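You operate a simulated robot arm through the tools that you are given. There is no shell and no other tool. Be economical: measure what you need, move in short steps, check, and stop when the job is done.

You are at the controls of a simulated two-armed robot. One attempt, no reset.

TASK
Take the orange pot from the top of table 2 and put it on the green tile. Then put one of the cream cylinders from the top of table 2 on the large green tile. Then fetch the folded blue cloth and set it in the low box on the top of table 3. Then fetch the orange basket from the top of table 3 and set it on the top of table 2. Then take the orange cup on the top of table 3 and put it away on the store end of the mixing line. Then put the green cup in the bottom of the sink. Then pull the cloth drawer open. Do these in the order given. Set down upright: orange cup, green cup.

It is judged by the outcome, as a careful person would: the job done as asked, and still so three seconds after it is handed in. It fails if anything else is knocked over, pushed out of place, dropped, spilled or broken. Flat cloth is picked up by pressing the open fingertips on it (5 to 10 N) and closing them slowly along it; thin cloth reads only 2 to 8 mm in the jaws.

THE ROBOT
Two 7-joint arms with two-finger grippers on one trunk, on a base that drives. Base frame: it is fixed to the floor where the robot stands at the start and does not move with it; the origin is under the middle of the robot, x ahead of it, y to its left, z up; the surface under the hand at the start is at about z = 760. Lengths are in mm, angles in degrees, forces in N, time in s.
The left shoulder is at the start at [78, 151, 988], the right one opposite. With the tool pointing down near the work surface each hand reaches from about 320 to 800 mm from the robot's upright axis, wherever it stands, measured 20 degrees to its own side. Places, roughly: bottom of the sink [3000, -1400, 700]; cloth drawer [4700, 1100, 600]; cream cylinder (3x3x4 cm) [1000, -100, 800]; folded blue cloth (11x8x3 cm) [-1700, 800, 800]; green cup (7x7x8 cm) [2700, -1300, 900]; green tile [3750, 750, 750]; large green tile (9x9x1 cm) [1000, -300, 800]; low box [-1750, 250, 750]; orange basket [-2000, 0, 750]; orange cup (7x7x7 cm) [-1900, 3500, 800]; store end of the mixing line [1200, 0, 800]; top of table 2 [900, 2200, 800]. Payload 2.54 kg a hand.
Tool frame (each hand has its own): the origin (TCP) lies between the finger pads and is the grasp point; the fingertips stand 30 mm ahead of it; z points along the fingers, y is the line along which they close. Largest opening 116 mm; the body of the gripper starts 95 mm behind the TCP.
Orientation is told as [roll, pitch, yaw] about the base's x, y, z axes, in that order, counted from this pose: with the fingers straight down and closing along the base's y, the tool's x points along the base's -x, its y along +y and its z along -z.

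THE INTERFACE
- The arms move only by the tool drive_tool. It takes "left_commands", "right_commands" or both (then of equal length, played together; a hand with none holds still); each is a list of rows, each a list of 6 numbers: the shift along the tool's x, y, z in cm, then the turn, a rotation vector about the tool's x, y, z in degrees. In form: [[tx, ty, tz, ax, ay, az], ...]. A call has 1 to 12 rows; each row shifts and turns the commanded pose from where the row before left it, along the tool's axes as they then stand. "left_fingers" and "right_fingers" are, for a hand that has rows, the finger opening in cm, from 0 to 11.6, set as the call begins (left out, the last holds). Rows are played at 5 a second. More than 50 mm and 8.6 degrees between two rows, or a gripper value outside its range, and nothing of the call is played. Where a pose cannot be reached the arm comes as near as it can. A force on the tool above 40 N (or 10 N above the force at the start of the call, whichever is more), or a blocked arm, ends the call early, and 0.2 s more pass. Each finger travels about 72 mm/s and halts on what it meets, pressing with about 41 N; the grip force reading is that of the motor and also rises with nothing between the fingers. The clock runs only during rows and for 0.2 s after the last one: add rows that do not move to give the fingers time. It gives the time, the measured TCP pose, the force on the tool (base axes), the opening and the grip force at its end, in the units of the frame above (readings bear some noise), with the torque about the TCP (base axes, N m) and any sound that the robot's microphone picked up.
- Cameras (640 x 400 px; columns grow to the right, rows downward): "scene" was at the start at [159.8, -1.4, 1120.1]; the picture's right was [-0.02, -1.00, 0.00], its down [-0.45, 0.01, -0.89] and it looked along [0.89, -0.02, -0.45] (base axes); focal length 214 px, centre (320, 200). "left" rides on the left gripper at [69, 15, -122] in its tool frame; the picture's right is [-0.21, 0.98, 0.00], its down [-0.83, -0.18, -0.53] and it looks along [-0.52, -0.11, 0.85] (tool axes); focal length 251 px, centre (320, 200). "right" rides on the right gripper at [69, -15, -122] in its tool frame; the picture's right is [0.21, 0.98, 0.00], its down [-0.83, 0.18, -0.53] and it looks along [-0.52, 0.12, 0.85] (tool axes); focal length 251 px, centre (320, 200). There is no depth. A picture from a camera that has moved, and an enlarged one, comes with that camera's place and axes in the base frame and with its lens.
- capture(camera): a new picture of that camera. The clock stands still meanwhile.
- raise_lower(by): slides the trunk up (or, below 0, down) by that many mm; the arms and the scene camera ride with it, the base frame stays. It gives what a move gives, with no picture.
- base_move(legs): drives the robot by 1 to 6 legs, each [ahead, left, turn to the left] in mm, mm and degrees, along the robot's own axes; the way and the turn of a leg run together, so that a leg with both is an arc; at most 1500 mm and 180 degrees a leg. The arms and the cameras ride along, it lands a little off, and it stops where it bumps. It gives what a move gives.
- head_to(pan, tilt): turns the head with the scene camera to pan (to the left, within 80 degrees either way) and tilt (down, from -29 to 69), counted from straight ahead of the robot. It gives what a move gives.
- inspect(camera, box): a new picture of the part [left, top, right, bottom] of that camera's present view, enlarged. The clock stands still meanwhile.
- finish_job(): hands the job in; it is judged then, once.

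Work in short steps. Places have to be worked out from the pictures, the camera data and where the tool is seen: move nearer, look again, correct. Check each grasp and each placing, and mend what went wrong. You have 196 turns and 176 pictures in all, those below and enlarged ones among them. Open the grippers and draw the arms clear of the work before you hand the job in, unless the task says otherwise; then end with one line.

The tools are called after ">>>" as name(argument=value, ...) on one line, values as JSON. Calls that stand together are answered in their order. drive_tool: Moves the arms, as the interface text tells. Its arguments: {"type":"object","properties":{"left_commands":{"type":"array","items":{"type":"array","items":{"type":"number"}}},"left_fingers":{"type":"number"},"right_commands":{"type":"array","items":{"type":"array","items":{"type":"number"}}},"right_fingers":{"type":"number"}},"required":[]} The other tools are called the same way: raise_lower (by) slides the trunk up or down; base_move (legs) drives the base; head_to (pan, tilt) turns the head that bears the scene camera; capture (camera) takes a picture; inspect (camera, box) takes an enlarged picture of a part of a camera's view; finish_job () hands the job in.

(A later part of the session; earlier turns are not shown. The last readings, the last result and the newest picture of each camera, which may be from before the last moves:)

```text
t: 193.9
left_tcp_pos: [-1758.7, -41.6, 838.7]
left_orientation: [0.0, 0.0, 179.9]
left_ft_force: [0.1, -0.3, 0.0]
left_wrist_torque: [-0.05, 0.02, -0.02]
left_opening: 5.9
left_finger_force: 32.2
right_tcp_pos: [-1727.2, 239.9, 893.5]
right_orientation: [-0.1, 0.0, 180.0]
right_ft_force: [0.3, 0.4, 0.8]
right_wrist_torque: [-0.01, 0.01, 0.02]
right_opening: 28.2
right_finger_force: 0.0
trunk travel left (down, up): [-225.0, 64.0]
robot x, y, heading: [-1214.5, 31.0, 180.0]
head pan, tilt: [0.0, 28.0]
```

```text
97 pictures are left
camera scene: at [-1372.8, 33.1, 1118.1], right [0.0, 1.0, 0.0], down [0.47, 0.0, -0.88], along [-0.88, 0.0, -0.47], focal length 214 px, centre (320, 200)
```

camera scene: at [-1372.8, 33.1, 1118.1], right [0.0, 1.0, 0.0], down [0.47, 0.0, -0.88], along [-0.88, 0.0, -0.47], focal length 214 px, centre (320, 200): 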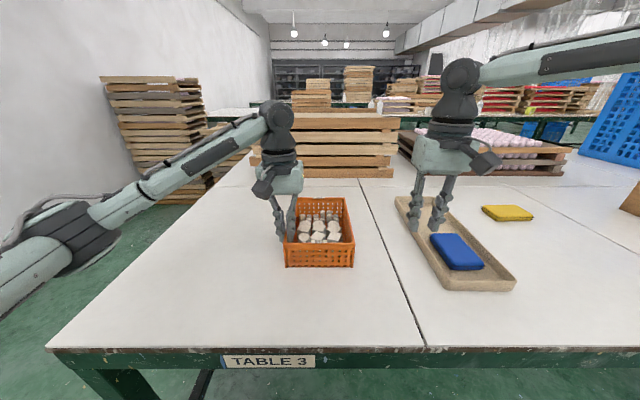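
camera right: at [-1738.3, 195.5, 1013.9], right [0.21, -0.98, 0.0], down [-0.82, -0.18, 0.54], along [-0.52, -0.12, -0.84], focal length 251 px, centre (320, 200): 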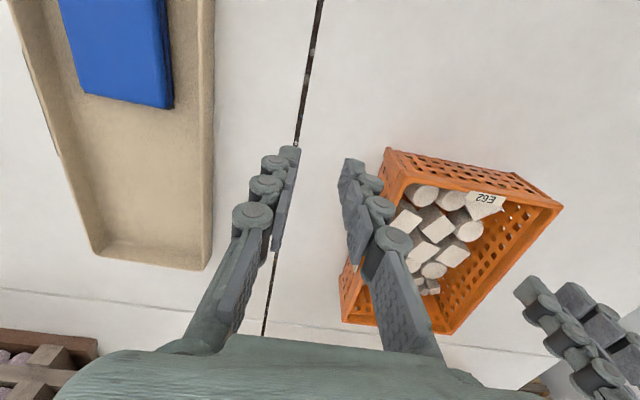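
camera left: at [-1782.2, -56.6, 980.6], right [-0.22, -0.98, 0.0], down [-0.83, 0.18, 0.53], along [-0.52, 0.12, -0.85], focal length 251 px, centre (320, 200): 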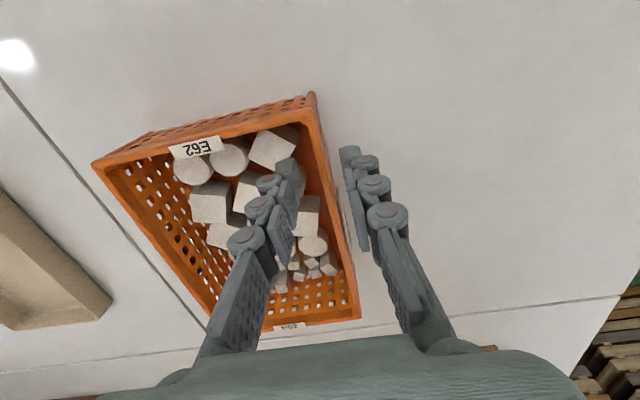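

Sliding well. Another 80 mm.

>>> drive_tool(left_commands=[[2, 0, 0, 0, 0, 0], [2, 0, 0, 0, 0, 0], [2, 0, 0, 0, 0, 0], [2, 0, 0, 0, 0, 0], [0, 0, 0, 0, 0, 0]])

>>> inspect(camera="scene", box=[220, 170, 460, 320])

```text
t: 195.1
left_tcp_pos: [-1679.9, -42.4, 838.5]
left_orientation: [-0.1, 0.0, 179.9]
left_ft_force: [0.2, -0.8, 0.6]
left_wrist_torque: [-0.01, 0.06, 0.0]
left_opening: 6.1
left_finger_force: 32.3
right_tcp_pos: [-1727.1, 239.0, 893.0]
right_orientation: [-0.1, -0.1, 179.9]
right_ft_force: [-0.2, -0.2, -0.4]
right_wrist_torque: [-0.02, -0.01, 0.0]
right_opening: 28.4
right_finger_force: 0.0
trunk travel left (down, up): [-225.0, 64.0]
robot x, y, heading: [-1215.0, 33.3, 179.5]
head pan, tilt: [0.0, 28.0]
```

```text
2.67 times, centred on (340, 245) of scene
camera zoom: at [-1372.8, 33.1, 1118.1], right [0.0, 1.0, 0.0], down [0.47, 0.0, -0.88], along [-0.88, 0.0, -0.47], focal length 572 px, centre (267, 80)
```

zoom: 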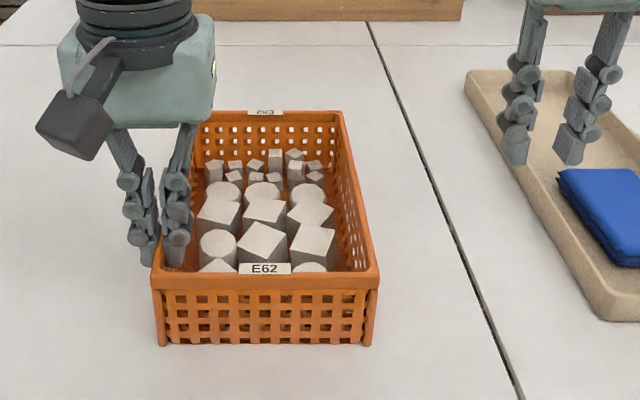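

Now regrip: left hand moves to the wall's middle (x≈-1745) and right hand hovers over the right wall (y≈103).

>>> drive_tool(left_commands=[[0, 0, 0, 0, 0, 0], [0, 0, 0, 0, 0, 0], [0, 0, -3, 0, 0, 0], [-3.2, 0, 0, 0, 0, 0], [-3.3, 0, 0, 0, 0, 0], [0, 0, 0, 0, 0, 0]], left_fingers=2.8, right_commands=[[-0.5, 3.4, 0, 0, 0, 0], [-0.5, 3.4, 0, 0, 0, 0], [-0.4, 3.4, 0, 0, 0, 0], [-0.4, 3.4, 0, 0, 0, 0], [0, 0, 2.2, 0, 0, 0], [0, 0, 0, 0, 0, 0]], right_fingers=2.8)

>>> capture(camera="right")

>>> inspect(camera="scene", box=[220, 150, 460, 300])

```text
t: 196.5
left_tcp_pos: [-1745.3, -41.4, 870.2]
left_orientation: [0.0, -0.1, 179.9]
left_ft_force: [0.3, -0.6, -0.2]
left_wrist_torque: [-0.02, -0.03, -0.02]
left_opening: 28.0
left_finger_force: 0.1
right_tcp_pos: [-1732.4, 124.6, 868.4]
right_orientation: [0.0, -0.1, 179.9]
right_ft_force: [0.0, -0.2, 0.1]
right_wrist_torque: [0.02, 0.05, -0.02]
right_opening: 27.7
right_finger_force: 0.1
right hand out of reach, approached as far as the arm can: row 4
trunk travel left (down, up): [-225.0, 64.0]
robot x, y, heading: [-1212.9, 33.0, 180.1]
head pan, tilt: [0.0, 28.0]
```

```text
95 pictures are left
camera right: at [-1663.2, 140.4, 989.7], right [0.21, -0.98, 0.0], down [-0.83, -0.18, 0.54], along [-0.52, -0.11, -0.84], focal length 251 px, centre (320, 200)
```

right: 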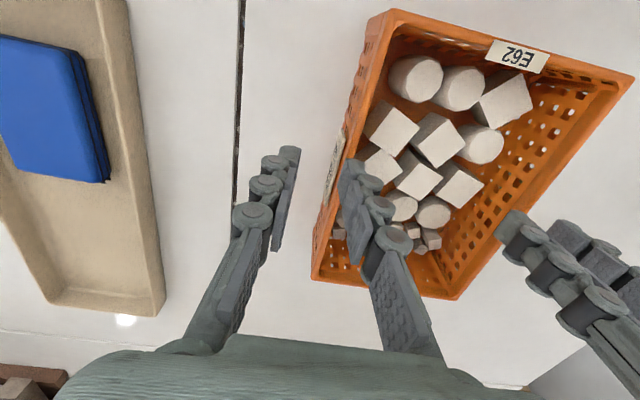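

```text
2.67 times, centred on (340, 225) of scene
camera zoom: at [-1372.6, 33.2, 1118.2], right [0.0, 1.0, 0.0], down [0.47, 0.0, -0.88], along [-0.88, 0.0, -0.47], focal length 572 px, centre (267, 133)
```

zoom: 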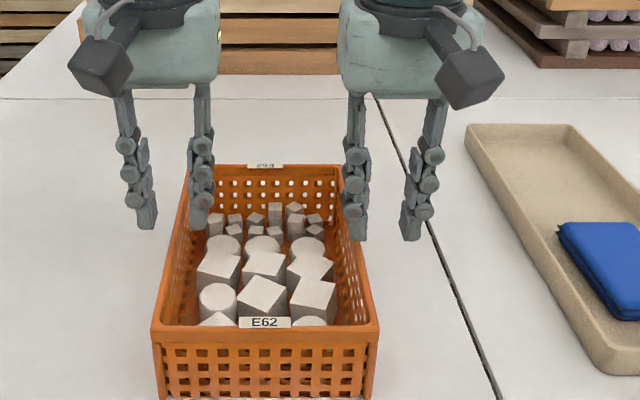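

Use a diagonal grip: right hand nearer (x≈-1700), left hand farther (x≈-1790), keeping the load centred between.

>>> drive_tool(left_commands=[[-2, 0, 0, 0, 0, 0], [-2.5, 0, 0, 0, 0, 0], [0, 0, 0, 0, 0, 0]], right_commands=[[3.5, 0, 0, 0, 0, 0], [0, 2.2, 0, 0, 0, 0], [0, 0, 0, 0, 0, 0]])

>>> capture(camera="right")

>>> inspect(camera="scene", box=[220, 150, 460, 300])

```text
t: 197.3
left_tcp_pos: [-1789.7, -39.5, 867.6]
left_orientation: [-0.1, -0.2, 179.9]
left_ft_force: [-0.2, 0.1, 0.2]
left_wrist_torque: [0.0, -0.01, -0.02]
left_opening: 27.9
left_finger_force: 0.1
right_tcp_pos: [-1695.8, 105.2, 868.2]
right_orientation: [0.1, -0.2, 180.1]
right_ft_force: [-0.9, 0.5, -0.2]
right_wrist_torque: [-0.01, -0.02, -0.03]
right_opening: 28.2
right_finger_force: 0.1
right hand out of reach, approached as far as the arm can: row 2
trunk travel left (down, up): [-225.0, 64.0]
robot x, y, heading: [-1214.0, 28.9, 179.9]
head pan, tilt: [0.0, 28.0]
```

```text
93 pictures are left
camera right: at [-1625.9, 122.4, 989.6], right [0.21, -0.98, 0.0], down [-0.82, -0.18, 0.54], along [-0.52, -0.12, -0.84], focal length 251 px, centre (320, 200)
```

right: 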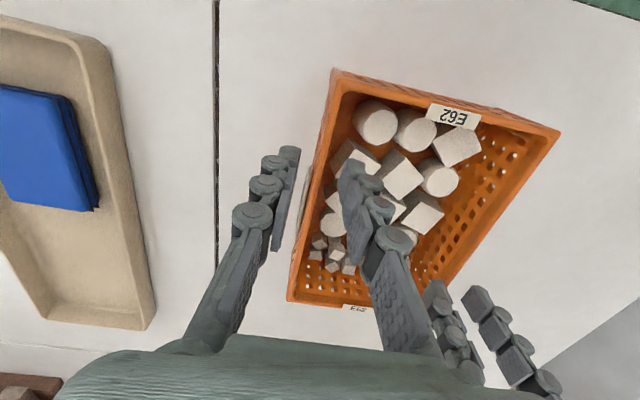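

```text
2.67 times, centred on (340, 225) of scene
camera zoom: at [-1372.6, 33.1, 1118.2], right [0.0, 1.0, 0.0], down [0.47, 0.0, -0.88], along [-0.88, 0.0, -0.47], focal length 572 px, centre (267, 133)
```

zoom: 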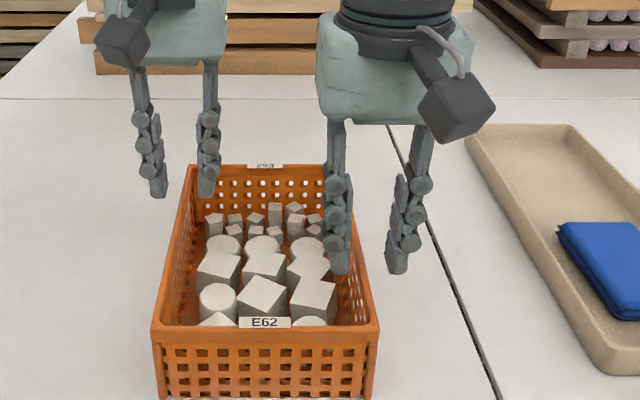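

Both hands straddle their walls. Lower both ~30 mm and close both.

>>> drive_tool(left_commands=[[0, 0.2, 1.5, 0, 0, 0], [0, 0, 1.4, 0, 0, 0], [0, 0, 0, 0, 0, 0]], right_commands=[[0, 0, 1.5, 0, 0, 0], [0, 0, 1.4, 0, 0, 0], [0, 0, 0, 0, 0, 0]])

>>> drive_tool(left_commands=[[0, 0, 0, 0, 0, 0], [0, 0, 0, 0, 0, 0], [0, 0, 0, 0, 0, 0]], left_fingers=0, right_commands=[[0, 0, 0, 0, 0, 0], [0, 0, 0, 0, 0, 0], [0, 0, 0, 0, 0, 0]], right_fingers=0)

>>> inspect(camera="scene", box=[220, 150, 460, 300])

```text
t: 198.1
left_tcp_pos: [-1789.9, -42.1, 837.3]
left_orientation: [0.0, 0.0, 179.9]
left_ft_force: [-0.3, -0.1, 0.1]
left_wrist_torque: [0.0, -0.04, 0.0]
left_opening: 28.0
left_finger_force: 0.0
right_tcp_pos: [-1696.6, 107.9, 839.4]
right_orientation: [0.2, -0.1, 180.0]
right_ft_force: [0.4, 0.3, 0.3]
right_wrist_torque: [0.01, 0.0, 0.0]
right_opening: 28.0
right_finger_force: 0.0
trunk travel left (down, up): [-225.0, 64.0]
robot x, y, heading: [-1209.8, 31.4, 180.1]
head pan, tilt: [0.0, 28.0]
```

```text
t: 198.9
left_tcp_pos: [-1790.4, -41.0, 838.4]
left_orientation: [-0.1, -0.1, 180.0]
left_ft_force: [0.7, 13.7, -0.5]
left_wrist_torque: [0.3, -0.07, 0.68]
left_opening: 5.6
left_finger_force: 32.6
right_tcp_pos: [-1696.2, 106.7, 839.0]
right_orientation: [0.3, -0.1, -179.9]
right_ft_force: [0.9, -13.3, 0.1]
right_wrist_torque: [-0.32, 0.13, 0.52]
right_opening: 5.9
right_finger_force: 32.4
trunk travel left (down, up): [-225.0, 64.0]
robot x, y, heading: [-1213.7, 30.5, 179.9]
head pan, tilt: [0.0, 28.0]
```

```text
2.67 times, centred on (340, 225) of scene
camera zoom: at [-1372.9, 33.2, 1118.1], right [0.0, 1.0, 0.0], down [0.47, 0.0, -0.88], along [-0.88, 0.0, -0.47], focal length 572 px, centre (267, 133)
```

zoom: 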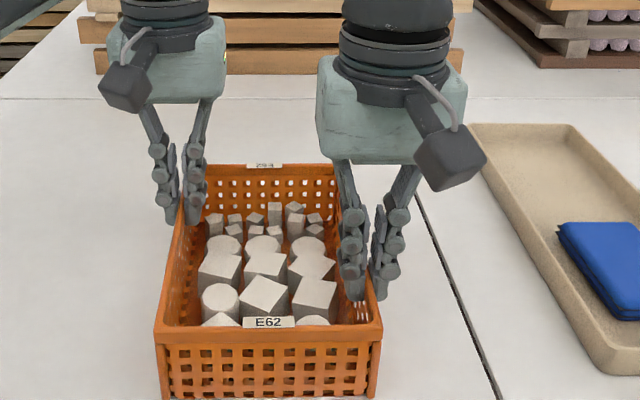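

Both grips hold; there's 13 N of tension between hands. Ease the hands inward slightly, then lift with the trunk.

>>> drive_tool(left_commands=[[0, -0.1, 0, 0, 0, 0], [0, -0.1, 0, 0, 0, 0], [0, 0, 0, 0, 0, 0]])

>>> raise_lower(by=60)

>>> capture(camera="scene")

```text
t: 199.7
left_tcp_pos: [-1790.2, -39.6, 838.9]
left_orientation: [-0.2, -0.1, 179.7]
left_ft_force: [2.1, 14.4, -0.5]
left_wrist_torque: [0.32, 0.31, 0.56]
left_opening: 5.9
left_finger_force: 32.4
right_tcp_pos: [-1696.9, 107.9, 839.4]
right_orientation: [0.2, -0.3, 180.1]
right_ft_force: [-2.9, -14.6, -0.2]
right_wrist_torque: [-0.39, -0.2, 0.52]
right_opening: 6.0
right_finger_force: 32.8
trunk travel left (down, up): [-225.0, 64.0]
robot x, y, heading: [-1213.1, 33.3, 180.1]
head pan, tilt: [0.0, 28.0]
```

```text
t: 200.7
left_tcp_pos: [-1790.8, -40.6, 897.1]
left_orientation: [0.1, 0.0, 179.9]
left_ft_force: [1.9, 16.5, -2.1]
left_wrist_torque: [0.34, -0.19, 0.58]
left_opening: 6.0
left_finger_force: 32.5
right_tcp_pos: [-1696.9, 107.6, 899.7]
right_orientation: [0.2, 0.0, 180.0]
right_ft_force: [-2.8, -17.0, -2.2]
right_wrist_torque: [-0.38, 0.15, 0.51]
right_opening: 5.8
right_finger_force: 32.1
trunk travel left (down, up): [-285.0, 4.0]
robot x, y, heading: [-1211.7, 31.3, 179.8]
head pan, tilt: [0.0, 28.0]
```

```text
90 pictures are left
camera scene: at [-1373.2, 33.2, 1177.9], right [0.0, 1.0, 0.0], down [0.47, 0.0, -0.88], along [-0.88, 0.0, -0.47], focal length 214 px, centre (320, 200)
```

scene: 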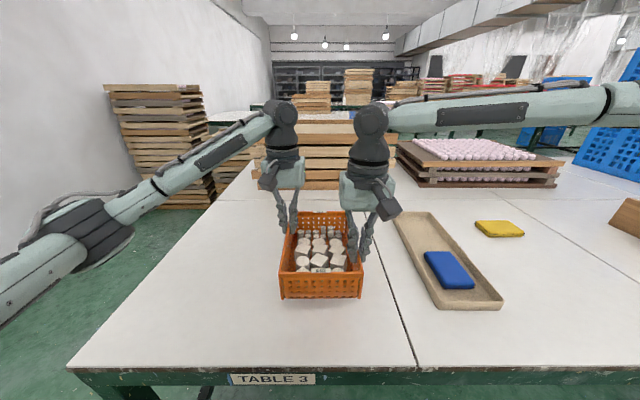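

Lifted level (about 0.43 kg in all). Back away, turn round and drive to table 2's free front-left area (target centre about x 500, y 300).

>>> base_move(legs=[[-600, 0, 0], [0, 0, 180]])

>>> capture(camera="scene")

```text
t: 211.6
left_tcp_pos: [-53.1, 111.2, 897.4]
left_orientation: [0.0, 0.1, 1.0]
left_ft_force: [-3.4, -15.7, -2.7]
left_wrist_torque: [-0.37, 0.06, 0.57]
left_opening: 6.1
left_finger_force: 32.8
right_tcp_pos: [-145.0, -37.4, 898.9]
right_orientation: [0.2, -0.1, 1.1]
right_ft_force: [2.4, 15.6, -2.0]
right_wrist_torque: [0.42, -0.05, 0.51]
right_opening: 6.1
right_finger_force: 32.9
trunk travel left (down, up): [-285.0, 4.0]
robot x, y, heading: [-629.3, 27.8, 0.9]
head pan, tilt: [0.0, 28.0]
```

```text
89 pictures are left
camera scene: at [-469.1, 31.9, 1178.1], right [0.02, -1.0, 0.0], down [-0.47, -0.01, -0.88], along [0.88, 0.02, -0.47], focal length 214 px, centre (320, 200)
```

scene: 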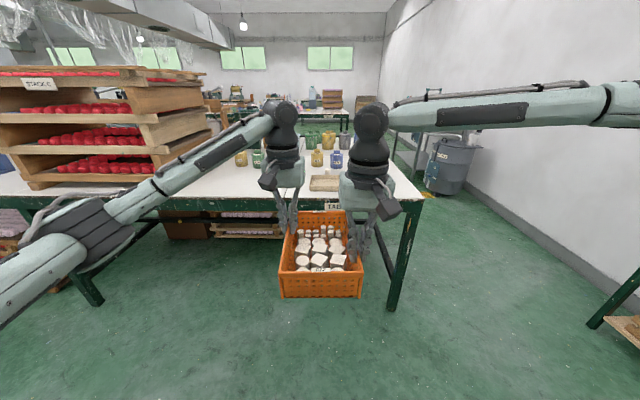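

Approach table 2 in two stages, shifting left ~190 mm, watching clearance to the tray stack.

>>> base_move(legs=[[350, 185, -0.9]])

>>> capture(camera="scene")

```text
t: 214.1
left_tcp_pos: [290.6, 293.8, 899.0]
left_orientation: [0.0, 0.0, 0.3]
left_ft_force: [3.2, -3.9, -2.4]
left_wrist_torque: [-0.07, -0.3, 0.53]
left_opening: 5.8
left_finger_force: 32.1
right_tcp_pos: [197.4, 145.6, 899.0]
right_orientation: [0.4, -0.1, 0.3]
right_ft_force: [-2.9, 4.6, -1.4]
right_wrist_torque: [0.11, 0.33, 0.47]
right_opening: 5.9
right_finger_force: 32.7
trunk travel left (down, up): [-285.0, 4.0]
robot x, y, heading: [-288.5, 215.5, 0.3]
head pan, tilt: [0.0, 28.0]
```

```text
88 pictures are left
camera scene: at [-126.6, 218.9, 1178.0], right [0.01, -1.0, 0.0], down [-0.47, 0.0, -0.88], along [0.88, 0.0, -0.47], focal length 214 px, centre (320, 200)
```

scene: 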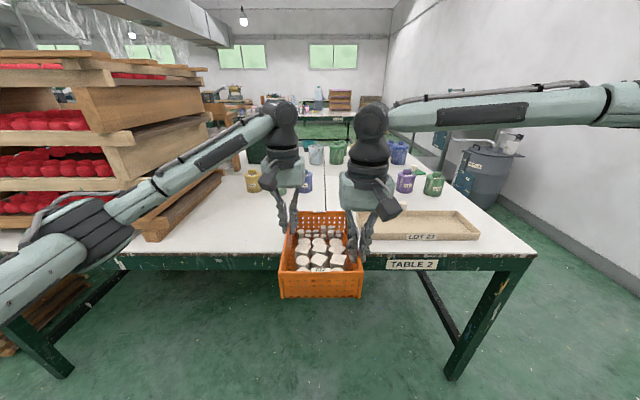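

Clearance looks fine (stack corner ~ (388, 739)). Advance 235 mm.

>>> base_move(legs=[[235, 0, 0]])

>>> capture(camera="scene")

```text
t: 215.8
left_tcp_pos: [522.6, 298.2, 898.6]
left_orientation: [-0.2, 0.1, 0.6]
left_ft_force: [4.3, -3.9, -2.3]
left_wrist_torque: [-0.06, -0.31, 0.48]
left_opening: 6.0
left_finger_force: 32.8
right_tcp_pos: [430.1, 150.0, 899.6]
right_orientation: [0.3, -0.1, 0.8]
right_ft_force: [-2.9, 3.9, -2.1]
right_wrist_torque: [0.08, 0.33, 0.41]
right_opening: 5.6
right_finger_force: 32.8
trunk travel left (down, up): [-285.0, 4.0]
robot x, y, heading: [-55.5, 218.7, 0.5]
head pan, tilt: [0.0, 28.0]
```

```text
87 pictures are left
camera scene: at [105.8, 221.5, 1177.9], right [0.01, -1.0, 0.0], down [-0.47, -0.01, -0.88], along [0.88, 0.01, -0.47], focal length 214 px, centre (320, 200)
```

scene: 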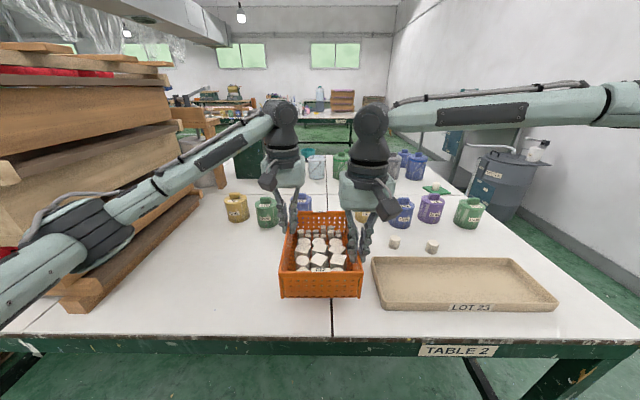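

Basket is over free table: x≈370–575, y≈148–299. Lower with the trunk.

>>> raise_lower(by=-54)

>>> raise_lower(by=-5)

>>> capture(camera="scene")

```text
t: 216.8
left_tcp_pos: [522.2, 298.0, 844.3]
left_orientation: [-0.1, -0.1, 0.6]
left_ft_force: [2.9, -2.2, -2.6]
left_wrist_torque: [-0.01, 0.0, 0.37]
left_opening: 6.2
left_finger_force: 32.2
right_tcp_pos: [430.0, 151.3, 846.0]
right_orientation: [0.2, -0.1, 0.8]
right_ft_force: [-2.6, 2.5, -1.4]
right_wrist_torque: [0.09, -0.09, 0.27]
right_opening: 6.0
right_finger_force: 32.3
trunk travel left (down, up): [-231.0, 58.0]
robot x, y, heading: [-52.5, 217.7, 0.8]
head pan, tilt: [0.0, 28.0]
```

```text
t: 217.3
left_tcp_pos: [520.0, 297.5, 839.8]
left_orientation: [-0.1, -0.2, 0.8]
left_ft_force: [3.7, -2.6, -2.3]
left_wrist_torque: [-0.01, -0.19, 0.38]
left_opening: 6.1
left_finger_force: 32.7
right_tcp_pos: [429.1, 150.6, 839.3]
right_orientation: [0.4, -0.1, 0.8]
right_ft_force: [-3.7, 2.7, -0.8]
right_wrist_torque: [0.08, 0.16, 0.29]
right_opening: 5.8
right_finger_force: 32.1
trunk travel left (down, up): [-226.0, 63.0]
robot x, y, heading: [-55.6, 214.7, 0.4]
head pan, tilt: [0.0, 28.0]
```

```text
86 pictures are left
camera scene: at [105.1, 221.5, 1119.1], right [0.01, -1.0, 0.0], down [-0.47, -0.01, -0.88], along [0.88, 0.01, -0.47], focal length 214 px, centre (320, 200)
```

scene: 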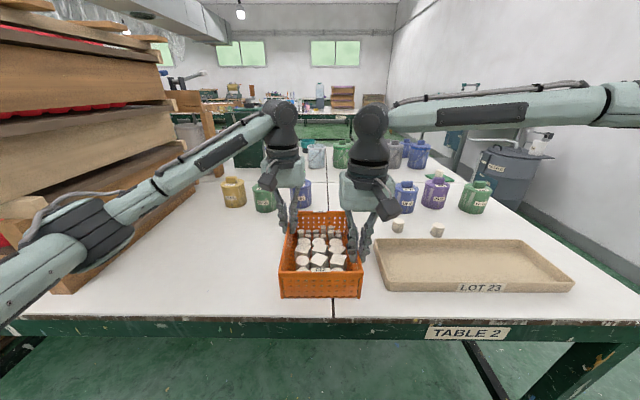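

Still carrying weight; lower 2 mm more.

>>> raise_lower(by=-2)

>>> raise_lower(by=-1)

```text
t: 217.8
left_tcp_pos: [521.7, 299.2, 838.2]
left_orientation: [-0.1, -0.1, 0.7]
left_ft_force: [4.3, -2.2, -1.1]
left_wrist_torque: [0.01, -0.35, 0.4]
left_opening: 6.2
left_finger_force: 33.0
right_tcp_pos: [429.4, 150.4, 839.4]
right_orientation: [0.4, -0.2, 0.8]
right_ft_force: [-2.5, 2.5, 7.6]
right_wrist_torque: [-0.01, 0.81, 0.36]
right_opening: 6.2
right_finger_force: 32.6
trunk travel left (down, up): [-224.0, 65.0]
robot x, y, heading: [-56.9, 215.5, 0.5]
head pan, tilt: [0.0, 28.0]
```

```text
t: 218.3
left_tcp_pos: [520.1, 299.6, 839.1]
left_orientation: [-0.2, -0.2, 0.7]
left_ft_force: [6.7, 0.9, 2.6]
left_wrist_torque: [-0.02, 0.38, 0.41]
left_opening: 5.9
left_finger_force: 32.1
right_tcp_pos: [428.3, 150.2, 839.4]
right_orientation: [0.3, -0.3, 0.8]
right_ft_force: [-2.8, 1.5, 18.4]
right_wrist_torque: [-0.01, 0.91, 0.41]
right_opening: 6.1
right_finger_force: 32.4
trunk travel left (down, up): [-223.0, 66.0]
robot x, y, heading: [-55.9, 217.9, 0.7]
head pan, tilt: [0.0, 28.0]
```

Contact on both. Open both hands and rise.

>>> drive_tool(left_commands=[[0, 0, 0, 0, 0, 0], [0, 0, 0, 0, 0, 0]], left_fingers=2.6, right_commands=[[0, 0, 0, 0, 0, 0], [0, 0, 0, 0, 0, 0]], right_fingers=2.6)

>>> raise_lower(by=62)

>>> capture(camera="scene")

```text
t: 218.9
left_tcp_pos: [520.4, 298.1, 835.9]
left_orientation: [-0.1, -0.1, 0.5]
left_ft_force: [-0.2, 0.0, 0.1]
left_wrist_torque: [0.02, -0.01, -0.02]
left_opening: 25.7
left_finger_force: 0.0
right_tcp_pos: [428.8, 150.6, 837.3]
right_orientation: [0.4, -0.1, 0.7]
right_ft_force: [0.6, 0.3, -0.5]
right_wrist_torque: [0.0, -0.02, 0.02]
right_opening: 26.2
right_finger_force: 0.1
trunk travel left (down, up): [-223.0, 66.0]
robot x, y, heading: [-52.0, 218.1, 0.5]
head pan, tilt: [0.0, 28.0]
```

```text
t: 220.0
left_tcp_pos: [522.4, 297.9, 898.0]
left_orientation: [0.0, -0.2, 0.8]
left_ft_force: [-0.6, 0.7, 0.3]
left_wrist_torque: [0.0, 0.0, 0.02]
left_opening: 26.0
left_finger_force: 0.0
right_tcp_pos: [430.2, 149.7, 900.1]
right_orientation: [0.3, -0.1, 0.8]
right_ft_force: [0.7, -0.2, -0.3]
right_wrist_torque: [0.01, -0.02, -0.01]
right_opening: 26.0
right_finger_force: 0.0
trunk travel left (down, up): [-285.0, 4.0]
robot x, y, heading: [-55.1, 218.5, 0.6]
head pan, tilt: [0.0, 28.0]
```

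```text
85 pictures are left
camera scene: at [105.3, 221.5, 1178.0], right [0.01, -1.0, 0.0], down [-0.47, -0.01, -0.88], along [0.88, 0.01, -0.47], focal length 214 px, centre (320, 200)
```

scene: 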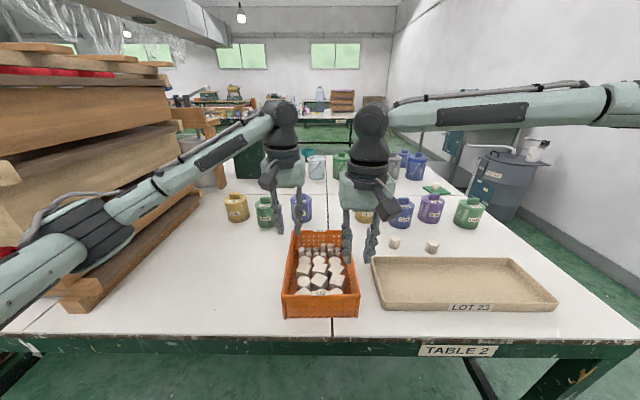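

Basket stands on table 2. Retract both hands, back off, turn left and look along the aisle toward the orange cup (-1900, 3500).

>>> drive_tool(left_commands=[[0, 0, -4, 0, 0, 0], [0, 0, -4, 0, 0, 0], [4, 2, 0, 0, 0, 0], [4, 2, 0, 0, 0, 0], [4, 2, 0, 0, 0, 0], [4, 2, 0, 0, 0, 0], [0, 0, 0, 0, 0, 0]], right_commands=[[0, 0, -4, 0, 0, 0], [0, 0, -4, 0, 0, 0], [2, -2, 0, 0, 0, 0], [2, -2, 0, 0, 0, 0], [2, -3, 0, 0, 0, 0], [2, -3, 0, 0, 0, 0], [0, 0, 0, 0, 0, 0]])

>>> base_move(legs=[[-350, 0, 0], [0, 0, 90]])

>>> head_to(pan=0, tilt=12)

>>> capture(camera="scene")

```text
t: 221.6
left_tcp_pos: [361.6, 380.4, 978.4]
left_orientation: [-0.1, -0.1, 0.7]
left_ft_force: [0.0, -0.8, 0.4]
left_wrist_torque: [-0.01, 0.02, 0.0]
left_opening: 26.2
left_finger_force: 0.0
right_tcp_pos: [350.7, 45.8, 980.8]
right_orientation: [0.3, -0.1, 0.8]
right_ft_force: [0.0, 0.0, -1.1]
right_wrist_torque: [0.0, -0.04, -0.01]
right_opening: 26.1
right_finger_force: 0.1
trunk travel left (down, up): [-285.0, 4.0]
robot x, y, heading: [-57.4, 220.2, 0.8]
head pan, tilt: [0.0, 28.0]
```

```text
t: 227.8
left_tcp_pos: [-563.2, 632.9, 977.5]
left_orientation: [-0.1, -0.2, 90.3]
left_ft_force: [-0.1, -0.1, 0.2]
left_wrist_torque: [0.01, 0.0, 0.0]
left_opening: 26.0
left_finger_force: 0.2
right_tcp_pos: [-231.1, 620.0, 980.1]
right_orientation: [0.3, 0.0, 90.4]
right_ft_force: [-0.2, -0.1, -0.5]
right_wrist_torque: [0.02, 0.01, 0.03]
right_opening: 25.9
right_finger_force: 0.1
trunk travel left (down, up): [-285.0, 4.0]
robot x, y, heading: [-404.3, 216.5, 90.0]
head pan, tilt: [0.0, 28.0]
```

```text
t: 228.6
left_tcp_pos: [-562.7, 633.2, 978.1]
left_orientation: [-0.1, -0.1, 90.2]
left_ft_force: [0.1, -1.0, -0.4]
left_wrist_torque: [-0.02, -0.01, -0.01]
left_opening: 26.4
left_finger_force: 0.3
right_tcp_pos: [-230.9, 620.1, 981.3]
right_orientation: [0.3, -0.2, 90.4]
right_ft_force: [-0.3, 0.4, -0.4]
right_wrist_torque: [-0.01, -0.02, 0.01]
right_opening: 25.9
right_finger_force: 0.1
trunk travel left (down, up): [-285.0, 4.0]
robot x, y, heading: [-406.7, 216.2, 90.2]
head pan, tilt: [0.0, 12.0]
```

```text
84 pictures are left
camera scene: at [-405.6, 378.2, 1204.0], right [1.0, 0.0, 0.0], down [0.0, -0.21, -0.98], along [0.0, 0.98, -0.21], focal length 214 px, centre (320, 200)
```

scene: 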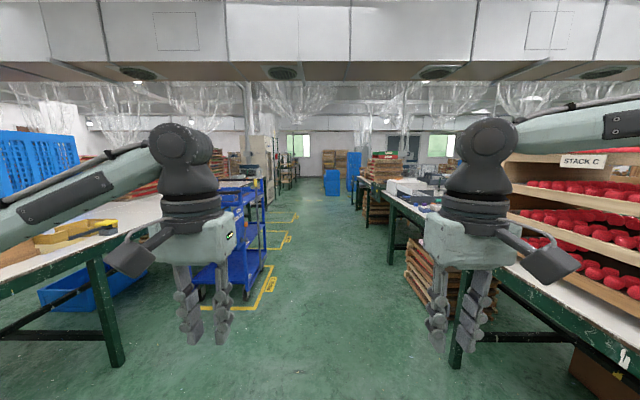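

The aisle is clear between the cart (x<-975) and table 2. I drive along it in y and look left toward the cup's place.

>>> base_move(legs=[[1200, -70, 0], [1300, 0, 0]])

>>> capture(camera="scene")

>>> head_to(pan=60, tilt=15)

>>> capture(camera="scene")

```text
t: 240.8
left_tcp_pos: [-461.4, 3141.4, 976.6]
left_orientation: [0.0, 0.0, 88.9]
left_ft_force: [-0.2, -0.3, -0.1]
left_wrist_torque: [-0.01, -0.02, 0.01]
left_opening: 26.0
left_finger_force: 0.1
right_tcp_pos: [-129.2, 3120.0, 979.8]
right_orientation: [0.2, -0.1, 88.9]
right_ft_force: [-0.2, -0.7, 0.1]
right_wrist_torque: [0.04, -0.01, 0.0]
right_opening: 26.2
right_finger_force: 0.0
trunk travel left (down, up): [-285.0, 4.0]
robot x, y, heading: [-313.2, 2720.3, 88.7]
head pan, tilt: [0.0, 12.0]
```

```text
83 pictures are left
camera scene: at [-309.5, 2882.1, 1204.0], right [1.0, -0.02, 0.0], down [0.0, -0.21, -0.98], along [0.02, 0.98, -0.21], focal length 214 px, centre (320, 200)
```

scene: 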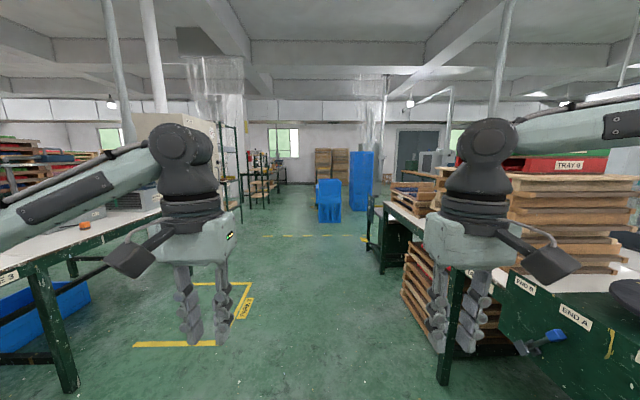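

```text
t: 242.1
left_tcp_pos: [-461.8, 3140.6, 977.8]
left_orientation: [-0.1, 0.0, 88.9]
left_ft_force: [0.9, 0.7, 0.0]
left_wrist_torque: [-0.02, -0.01, 0.03]
left_opening: 26.0
left_finger_force: 0.1
right_tcp_pos: [-128.2, 3119.5, 980.1]
right_orientation: [0.2, -0.1, 89.1]
right_ft_force: [0.3, -0.1, -0.9]
right_wrist_torque: [0.0, -0.01, 0.02]
right_opening: 25.9
right_finger_force: 0.1
trunk travel left (down, up): [-285.0, 4.0]
robot x, y, heading: [-310.1, 2719.8, 88.7]
head pan, tilt: [60.0, 15.0]
```

```text
82 pictures are left
camera scene: at [-391.3, 2837.1, 1199.2], right [0.52, 0.86, 0.0], down [0.22, -0.13, -0.97], along [-0.83, 0.5, -0.26], focal length 214 px, centre (320, 200)
```

scene: 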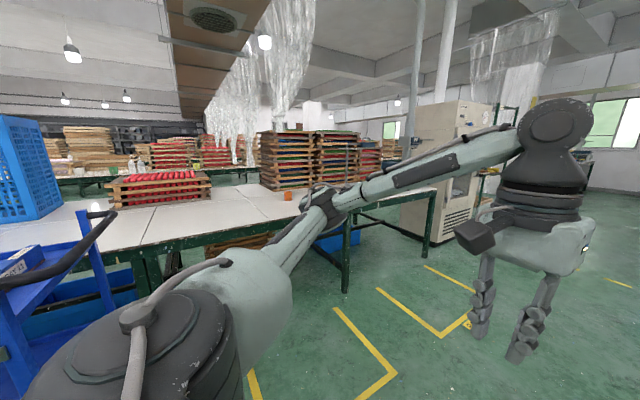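

The orange cup is near (-1960, 3480). Labels "END A/END B" appear at the right on table 2; I look there since the mixing line's store end matters later.

>>> head_to(pan=-60, tilt=20)

>>> capture(camera="scene")

```text
t: 244.1
left_tcp_pos: [-459.9, 3141.3, 977.5]
left_orientation: [-0.1, 0.0, 88.9]
left_ft_force: [0.7, 0.0, -0.5]
left_wrist_torque: [0.0, 0.0, -0.01]
left_opening: 26.2
left_finger_force: 0.0
right_tcp_pos: [-128.6, 3119.6, 980.6]
right_orientation: [0.3, -0.1, 88.9]
right_ft_force: [0.8, 0.0, 0.0]
right_wrist_torque: [-0.01, 0.01, 0.0]
right_opening: 25.7
right_finger_force: 0.0
trunk travel left (down, up): [-285.0, 4.0]
robot x, y, heading: [-312.1, 2716.3, 88.9]
head pan, tilt: [-60.0, 20.0]
```

```text
81 pictures are left
camera scene: at [-229.9, 2833.7, 1191.0], right [0.48, -0.88, 0.0], down [-0.3, -0.17, -0.94], along [0.82, 0.45, -0.34], focal length 214 px, centre (320, 200)
```

scene: 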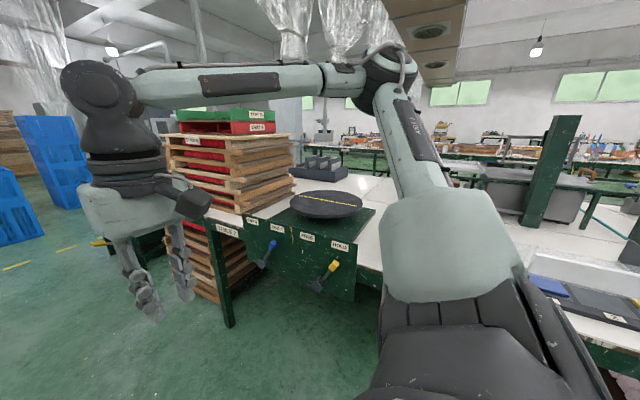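

>>> inspect(camera="scene", box=[200, 160, 400, 300])

>>> base_move(legs=[[960, 0, 0], [0, 0, 90]])

>>> head_to(pan=0, tilt=20)

>>> capture(camera="scene")

```text
2.86 times, centred on (300, 230) of scene
camera zoom: at [-229.9, 2833.7, 1191.0], right [0.48, -0.88, 0.0], down [-0.3, -0.17, -0.94], along [0.82, 0.45, -0.34], focal length 613 px, centre (377, 114)
```

zoom: 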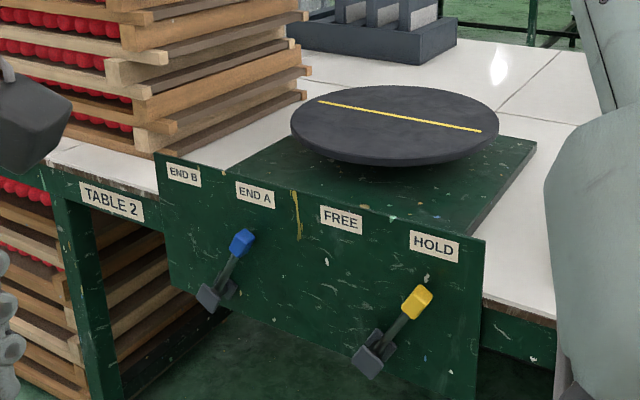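

```text
t: 253.0
left_tcp_pos: [-716.4, 3543.8, 977.2]
left_orientation: [0.0, -0.1, 177.0]
left_ft_force: [-0.1, 0.1, -0.8]
left_wrist_torque: [0.01, 0.02, -0.01]
left_opening: 26.0
left_finger_force: 0.1
right_tcp_pos: [-684.9, 3875.4, 980.1]
right_orientation: [0.3, -0.1, 177.1]
right_ft_force: [-0.2, 0.0, -0.1]
right_wrist_torque: [0.0, -0.01, 0.0]
right_opening: 26.4
right_finger_force: 0.1
trunk travel left (down, up): [-285.0, 4.0]
robot x, y, heading: [-291.4, 3680.0, 177.0]
head pan, tilt: [-60.0, 20.0]
```

```text
t: 254.3
left_tcp_pos: [-716.4, 3544.8, 978.7]
left_orientation: [0.0, -0.1, 177.1]
left_ft_force: [-0.2, -0.7, 0.1]
left_wrist_torque: [0.0, 0.0, 0.02]
left_opening: 25.8
left_finger_force: 0.1
right_tcp_pos: [-683.9, 3876.9, 981.0]
right_orientation: [0.3, -0.1, 177.2]
right_ft_force: [1.3, 0.2, -0.3]
right_wrist_torque: [0.0, -0.01, 0.02]
right_opening: 26.1
right_finger_force: 0.2
trunk travel left (down, up): [-285.0, 4.0]
robot x, y, heading: [-294.8, 3682.1, 177.0]
head pan, tilt: [0.0, 20.0]
```

```text
79 pictures are left
camera scene: at [-451.2, 3688.9, 1191.0], right [0.05, 1.0, 0.0], down [0.34, -0.02, -0.94], along [-0.94, 0.05, -0.34], focal length 214 px, centre (320, 200)
```

scene: 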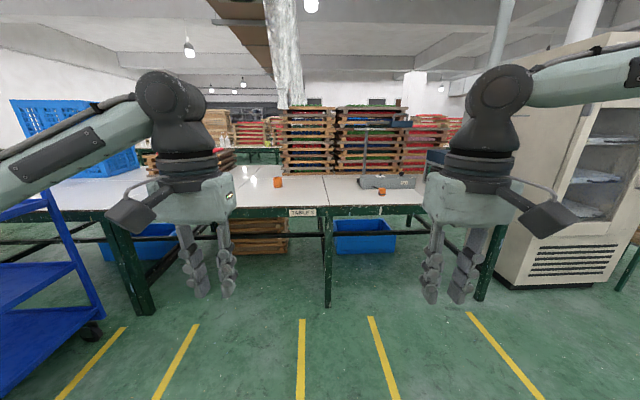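

Two orange objects and a table label; zoom in.

>>> inspect(camera="scene", box=[230, 150, 430, 250])

```text
3.20 times, centred on (330, 200) of scene
camera zoom: at [-451.2, 3688.9, 1191.0], right [0.05, 1.0, 0.0], down [0.34, -0.02, -0.94], along [-0.94, 0.05, -0.34], focal length 686 px, centre (288, 200)
```

zoom: 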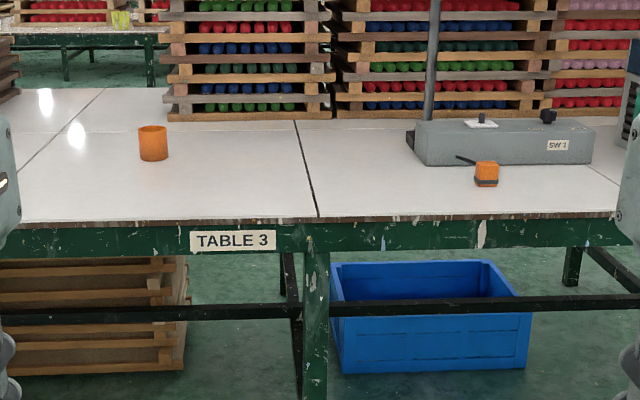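

The orange cup is at about (-1915, 3471). Drive up to the table with the left hand lined up, straightening heading.

>>> base_move(legs=[[860, 45, 3]])

>>> raise_lower(by=-60)

>>> head_to(pan=10, tilt=30)

>>> capture(camera="scene")

```text
t: 258.9
left_tcp_pos: [-1585.3, 3480.4, 978.2]
left_orientation: [0.1, -0.1, -178.6]
left_ft_force: [-0.5, 0.6, 0.7]
left_wrist_torque: [0.0, -0.03, 0.02]
left_opening: 25.6
left_finger_force: 0.1
right_tcp_pos: [-1578.1, 3813.6, 981.1]
right_orientation: [0.2, 0.0, -178.5]
right_ft_force: [-0.4, 0.7, 0.9]
right_wrist_torque: [-0.03, -0.01, -0.01]
right_opening: 25.9
right_finger_force: 0.1
trunk travel left (down, up): [-285.0, 4.0]
robot x, y, heading: [-1171.9, 3647.0, -178.7]
head pan, tilt: [0.0, 20.0]
```

```text
t: 259.9
left_tcp_pos: [-1584.6, 3480.6, 917.5]
left_orientation: [-0.1, -0.2, -178.6]
left_ft_force: [0.6, -0.1, -0.1]
left_wrist_torque: [0.0, 0.02, -0.03]
left_opening: 26.1
left_finger_force: 0.0
right_tcp_pos: [-1577.9, 3813.4, 921.5]
right_orientation: [0.3, -0.1, -178.5]
right_ft_force: [-0.2, -0.3, -0.3]
right_wrist_torque: [-0.01, 0.02, 0.01]
right_opening: 26.0
right_finger_force: 0.0
trunk travel left (down, up): [-225.0, 64.0]
robot x, y, heading: [-1174.0, 3647.9, -178.7]
head pan, tilt: [0.0, 20.0]
```

```text
t: 260.6
left_tcp_pos: [-1584.7, 3480.6, 918.1]
left_orientation: [0.0, -0.1, -178.6]
left_ft_force: [-1.3, 0.5, -0.3]
left_wrist_torque: [-0.03, 0.0, 0.01]
left_opening: 26.0
left_finger_force: 0.1
right_tcp_pos: [-1578.1, 3812.5, 919.7]
right_orientation: [0.3, -0.1, -178.5]
right_ft_force: [0.2, 1.1, 0.2]
right_wrist_torque: [0.01, 0.0, -0.01]
right_opening: 26.3
right_finger_force: 0.1
trunk travel left (down, up): [-225.0, 64.0]
robot x, y, heading: [-1165.2, 3646.3, -178.9]
head pan, tilt: [10.0, 30.0]
```

```text
77 pictures are left
camera scene: at [-1326.4, 3628.4, 1115.0], right [-0.2, 0.98, 0.0], down [0.49, 0.1, -0.87], along [-0.85, -0.17, -0.5], focal length 214 px, centre (320, 200)
```

scene: 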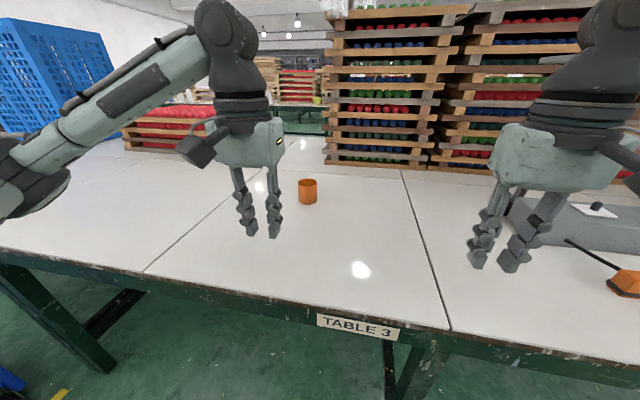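

Cup refined (-1916, 3471). Move the left hand, open, to hover.

>>> drive_tool(left_commands=[[-4.5, 0.1, 0, 0, 0, 0], [-4.5, 0.1, 0, 0, 0, 0], [-4.5, 0.1, 0, 0, 0, 0], [-4.5, 0.1, 0, 0, 0, 0], [-4.5, 0.1, 0, 0, 0, 0], [-4.5, 0.1, 0, 0, 0, 0], [-3, 0, 0, 0, 0, 0], [-3, 0, 0, 0, 0, 0], [0, 0, 0, 0, 0, 0]], left_fingers=11.6)

>>> capture(camera="left")

```text
t: 262.6
left_tcp_pos: [-1913.8, 3468.1, 918.8]
left_orientation: [-0.1, -0.3, -178.8]
left_ft_force: [0.1, -0.1, 0.5]
left_wrist_torque: [-0.02, 0.03, 0.0]
left_opening: 115.7
left_finger_force: 0.1
right_tcp_pos: [-1577.1, 3812.8, 920.2]
right_orientation: [0.3, -0.2, -178.5]
right_ft_force: [0.1, 0.2, 1.7]
right_wrist_torque: [-0.03, 0.02, 0.01]
right_opening: 26.2
right_finger_force: 0.0
trunk travel left (down, up): [-225.0, 64.0]
robot x, y, heading: [-1167.0, 3648.1, -178.4]
head pan, tilt: [10.0, 30.0]
```

```text
76 pictures are left
camera left: at [-1844.9, 3454.2, 1040.1], right [-0.19, -0.98, 0.0], down [-0.83, 0.16, 0.54], along [-0.53, 0.1, -0.84], focal length 251 px, centre (320, 200)
```

left: 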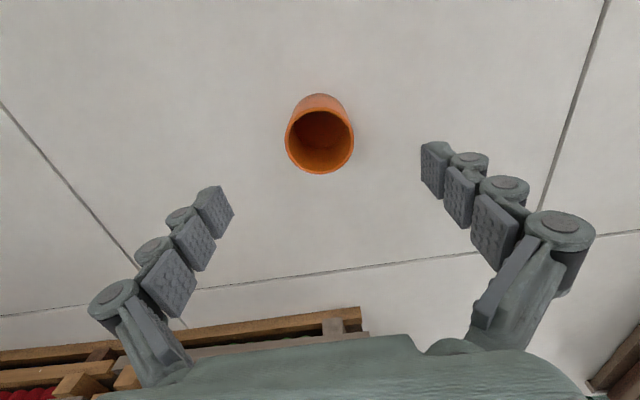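

Cup centred at (-1919, 3468). Descend to z≈800 and close.

>>> drive_tool(left_commands=[[-0.4, 0, 3, 0, 0, 0], [0, 0, 3, 0, 0, 0], [0, 0, 3, 0, 0, 0], [0, 0, 2.8, 0, 0, 0], [0, 0, 0, 0, 0, 0]])

>>> drive_tool(left_commands=[[0, 0, 0, 0, 0, 0], [0, 0, 0, 0, 0, 0], [0, 0, 0, 0, 0, 0], [0, 0, 0, 0, 0, 0]], left_fingers=5.5)

>>> capture(camera="left")

```text
t: 263.8
left_tcp_pos: [-1915.9, 3466.2, 800.2]
left_orientation: [0.0, -0.1, -178.6]
left_ft_force: [0.7, 0.3, -0.3]
left_wrist_torque: [0.03, 0.02, -0.03]
left_opening: 115.9
left_finger_force: 0.0
right_tcp_pos: [-1578.1, 3813.1, 920.4]
right_orientation: [0.4, -0.1, -178.6]
right_ft_force: [0.0, 0.6, 0.0]
right_wrist_torque: [-0.03, 0.0, 0.02]
right_opening: 26.2
right_finger_force: 0.1
trunk travel left (down, up): [-225.0, 64.0]
robot x, y, heading: [-1169.5, 3646.1, -178.8]
head pan, tilt: [10.0, 30.0]
```

```text
t: 264.8
left_tcp_pos: [-1915.9, 3465.9, 800.2]
left_orientation: [0.0, 0.0, -178.7]
left_ft_force: [-0.1, -1.0, 1.1]
left_wrist_torque: [0.04, -0.02, 0.0]
left_opening: 60.9
left_finger_force: 41.1
right_tcp_pos: [-1577.0, 3813.0, 919.9]
right_orientation: [0.3, -0.1, -178.5]
right_ft_force: [-0.5, 0.1, -0.5]
right_wrist_torque: [0.04, 0.02, -0.01]
right_opening: 26.0
right_finger_force: 0.0
trunk travel left (down, up): [-225.0, 64.0]
robot x, y, heading: [-1167.0, 3646.9, -178.9]
head pan, tilt: [10.0, 30.0]
```

```text
75 pictures are left
camera left: at [-1848.0, 3452.6, 921.5], right [-0.19, -0.98, 0.0], down [-0.83, 0.16, 0.54], along [-0.53, 0.1, -0.84], focal length 251 px, centre (320, 200)
```

left: 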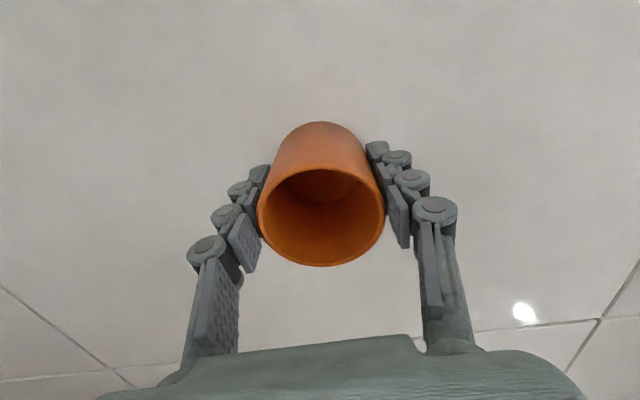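

Cup gripped (61 mm). Lift and retract, then back off.

>>> drive_tool(left_commands=[[0, 0, -2, 0, 0, 0], [0, 0, -4, 0, 0, 0], [0, 0, -4, 0, 0, 0], [2, 0, -4, 0, 0, 0], [4.5, 0, -2, 0, 0, 0], [4.5, 0, -1, 0, 0, 0], [4.5, 0, 0, 0, 0, 0], [4.5, 0, 0, 0, 0, 0], [4.5, 0, 0, 0, 0, 0], [4.5, 0, 0, 0, 0, 0], [4.5, 0, 0, 0, 0, 0], [0, 0, 0, 0, 0, 0]])

>>> base_move(legs=[[-850, 0, 0], [0, 0, 89]])

>>> head_to(pan=0, tilt=15)

>>> capture(camera="scene")

```text
t: 267.4
left_tcp_pos: [-1898.6, 3468.8, 940.2]
left_orientation: [0.0, -0.1, -178.6]
left_ft_force: [0.9, 0.2, -1.0]
left_wrist_torque: [0.04, 0.02, -0.03]
left_opening: 60.6
left_finger_force: 41.3
left hand out of reach, approached as far as the arm can: row 5, 6, 7, 8, 9, 10, 11
right_tcp_pos: [-1576.7, 3813.5, 920.0]
right_orientation: [0.3, -0.2, -178.6]
right_ft_force: [-0.6, -0.2, -0.3]
right_wrist_torque: [0.0, 0.01, -0.02]
right_opening: 26.1
right_finger_force: 0.1
trunk travel left (down, up): [-225.0, 64.0]
robot x, y, heading: [-1172.8, 3646.6, -178.4]
head pan, tilt: [10.0, 30.0]
```

```text
t: 275.9
left_tcp_pos: [-129.0, 2943.8, 941.6]
left_orientation: [-0.1, -0.1, -86.9]
left_ft_force: [-0.4, -1.2, -0.2]
left_wrist_torque: [0.05, 0.0, -0.01]
left_opening: 60.5
left_finger_force: 40.9
right_tcp_pos: [-483.9, 3253.2, 920.4]
right_orientation: [0.3, -0.1, -86.9]
right_ft_force: [-0.4, -0.5, -0.2]
right_wrist_torque: [-0.02, -0.02, 0.0]
right_opening: 26.1
right_finger_force: 0.0
trunk travel left (down, up): [-225.0, 64.0]
robot x, y, heading: [-329.5, 3667.5, -86.9]
head pan, tilt: [10.0, 30.0]
```

```text
t: 276.7
left_tcp_pos: [-127.4, 2943.5, 938.7]
left_orientation: [0.0, -0.1, -86.9]
left_ft_force: [0.3, -0.7, -0.6]
left_wrist_torque: [0.0, -0.03, 0.01]
left_opening: 60.5
left_finger_force: 41.2
right_tcp_pos: [-482.8, 3253.5, 920.1]
right_orientation: [0.3, -0.1, -86.8]
right_ft_force: [0.2, 0.2, 0.4]
right_wrist_torque: [-0.01, -0.01, -0.04]
right_opening: 26.0
right_finger_force: 0.1
trunk travel left (down, up): [-225.0, 64.0]
robot x, y, heading: [-331.2, 3664.2, -86.9]
head pan, tilt: [0.0, 15.0]
```

```text
74 pictures are left
camera scene: at [-320.3, 3505.5, 1139.1], right [-1.0, -0.05, 0.0], down [-0.01, 0.26, -0.97], along [0.05, -0.96, -0.26], focal length 214 px, centre (320, 200)
```

scene: 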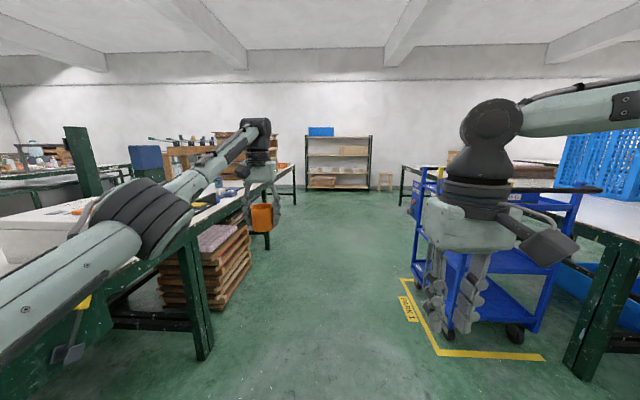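

The arm is still stretched out (high pose was out of reach). Lower it a little and retract now.

>>> drive_tool(left_commands=[[3, 0, 2, 0, 0, 0], [4.5, 0, 0, 0, 0, 0], [4.5, 0, 0, 0, 0, 0], [4.5, 0, 0, 0, 0, 0], [4.5, 0, 0, 0, 0, 0], [4.5, 0, 0, 0, 0, 0], [4, 0, 0, 0, 0, 0], [0, 0, -3, 0, 0, 0], [0, 0, -3, 0, 0, 0], [0, 0, 0, 0, 0, 0]])

>>> capture(camera="scene")

```text
t: 278.9
left_tcp_pos: [-142.9, 3236.0, 980.7]
left_orientation: [0.1, -0.1, -86.8]
left_ft_force: [-0.2, -0.8, -1.0]
left_wrist_torque: [0.02, -0.03, 0.05]
left_opening: 60.4
left_finger_force: 41.2
right_tcp_pos: [-483.1, 3254.7, 921.8]
right_orientation: [0.2, -0.1, -86.7]
right_ft_force: [0.1, -0.6, -0.1]
right_wrist_torque: [0.01, -0.01, 0.01]
right_opening: 26.1
right_finger_force: 0.1
trunk travel left (down, up): [-225.0, 64.0]
robot x, y, heading: [-326.3, 3665.4, -87.1]
head pan, tilt: [0.0, 15.0]
```

```text
73 pictures are left
camera scene: at [-320.4, 3505.5, 1139.1], right [-1.0, -0.05, 0.0], down [-0.01, 0.26, -0.97], along [0.05, -0.96, -0.26], focal length 214 px, centre (320, 200)
```

scene: 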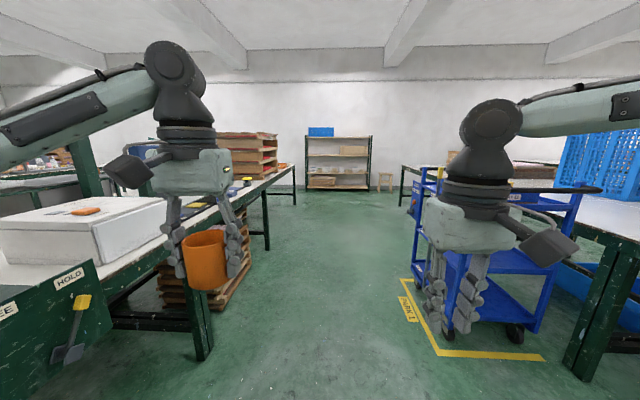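

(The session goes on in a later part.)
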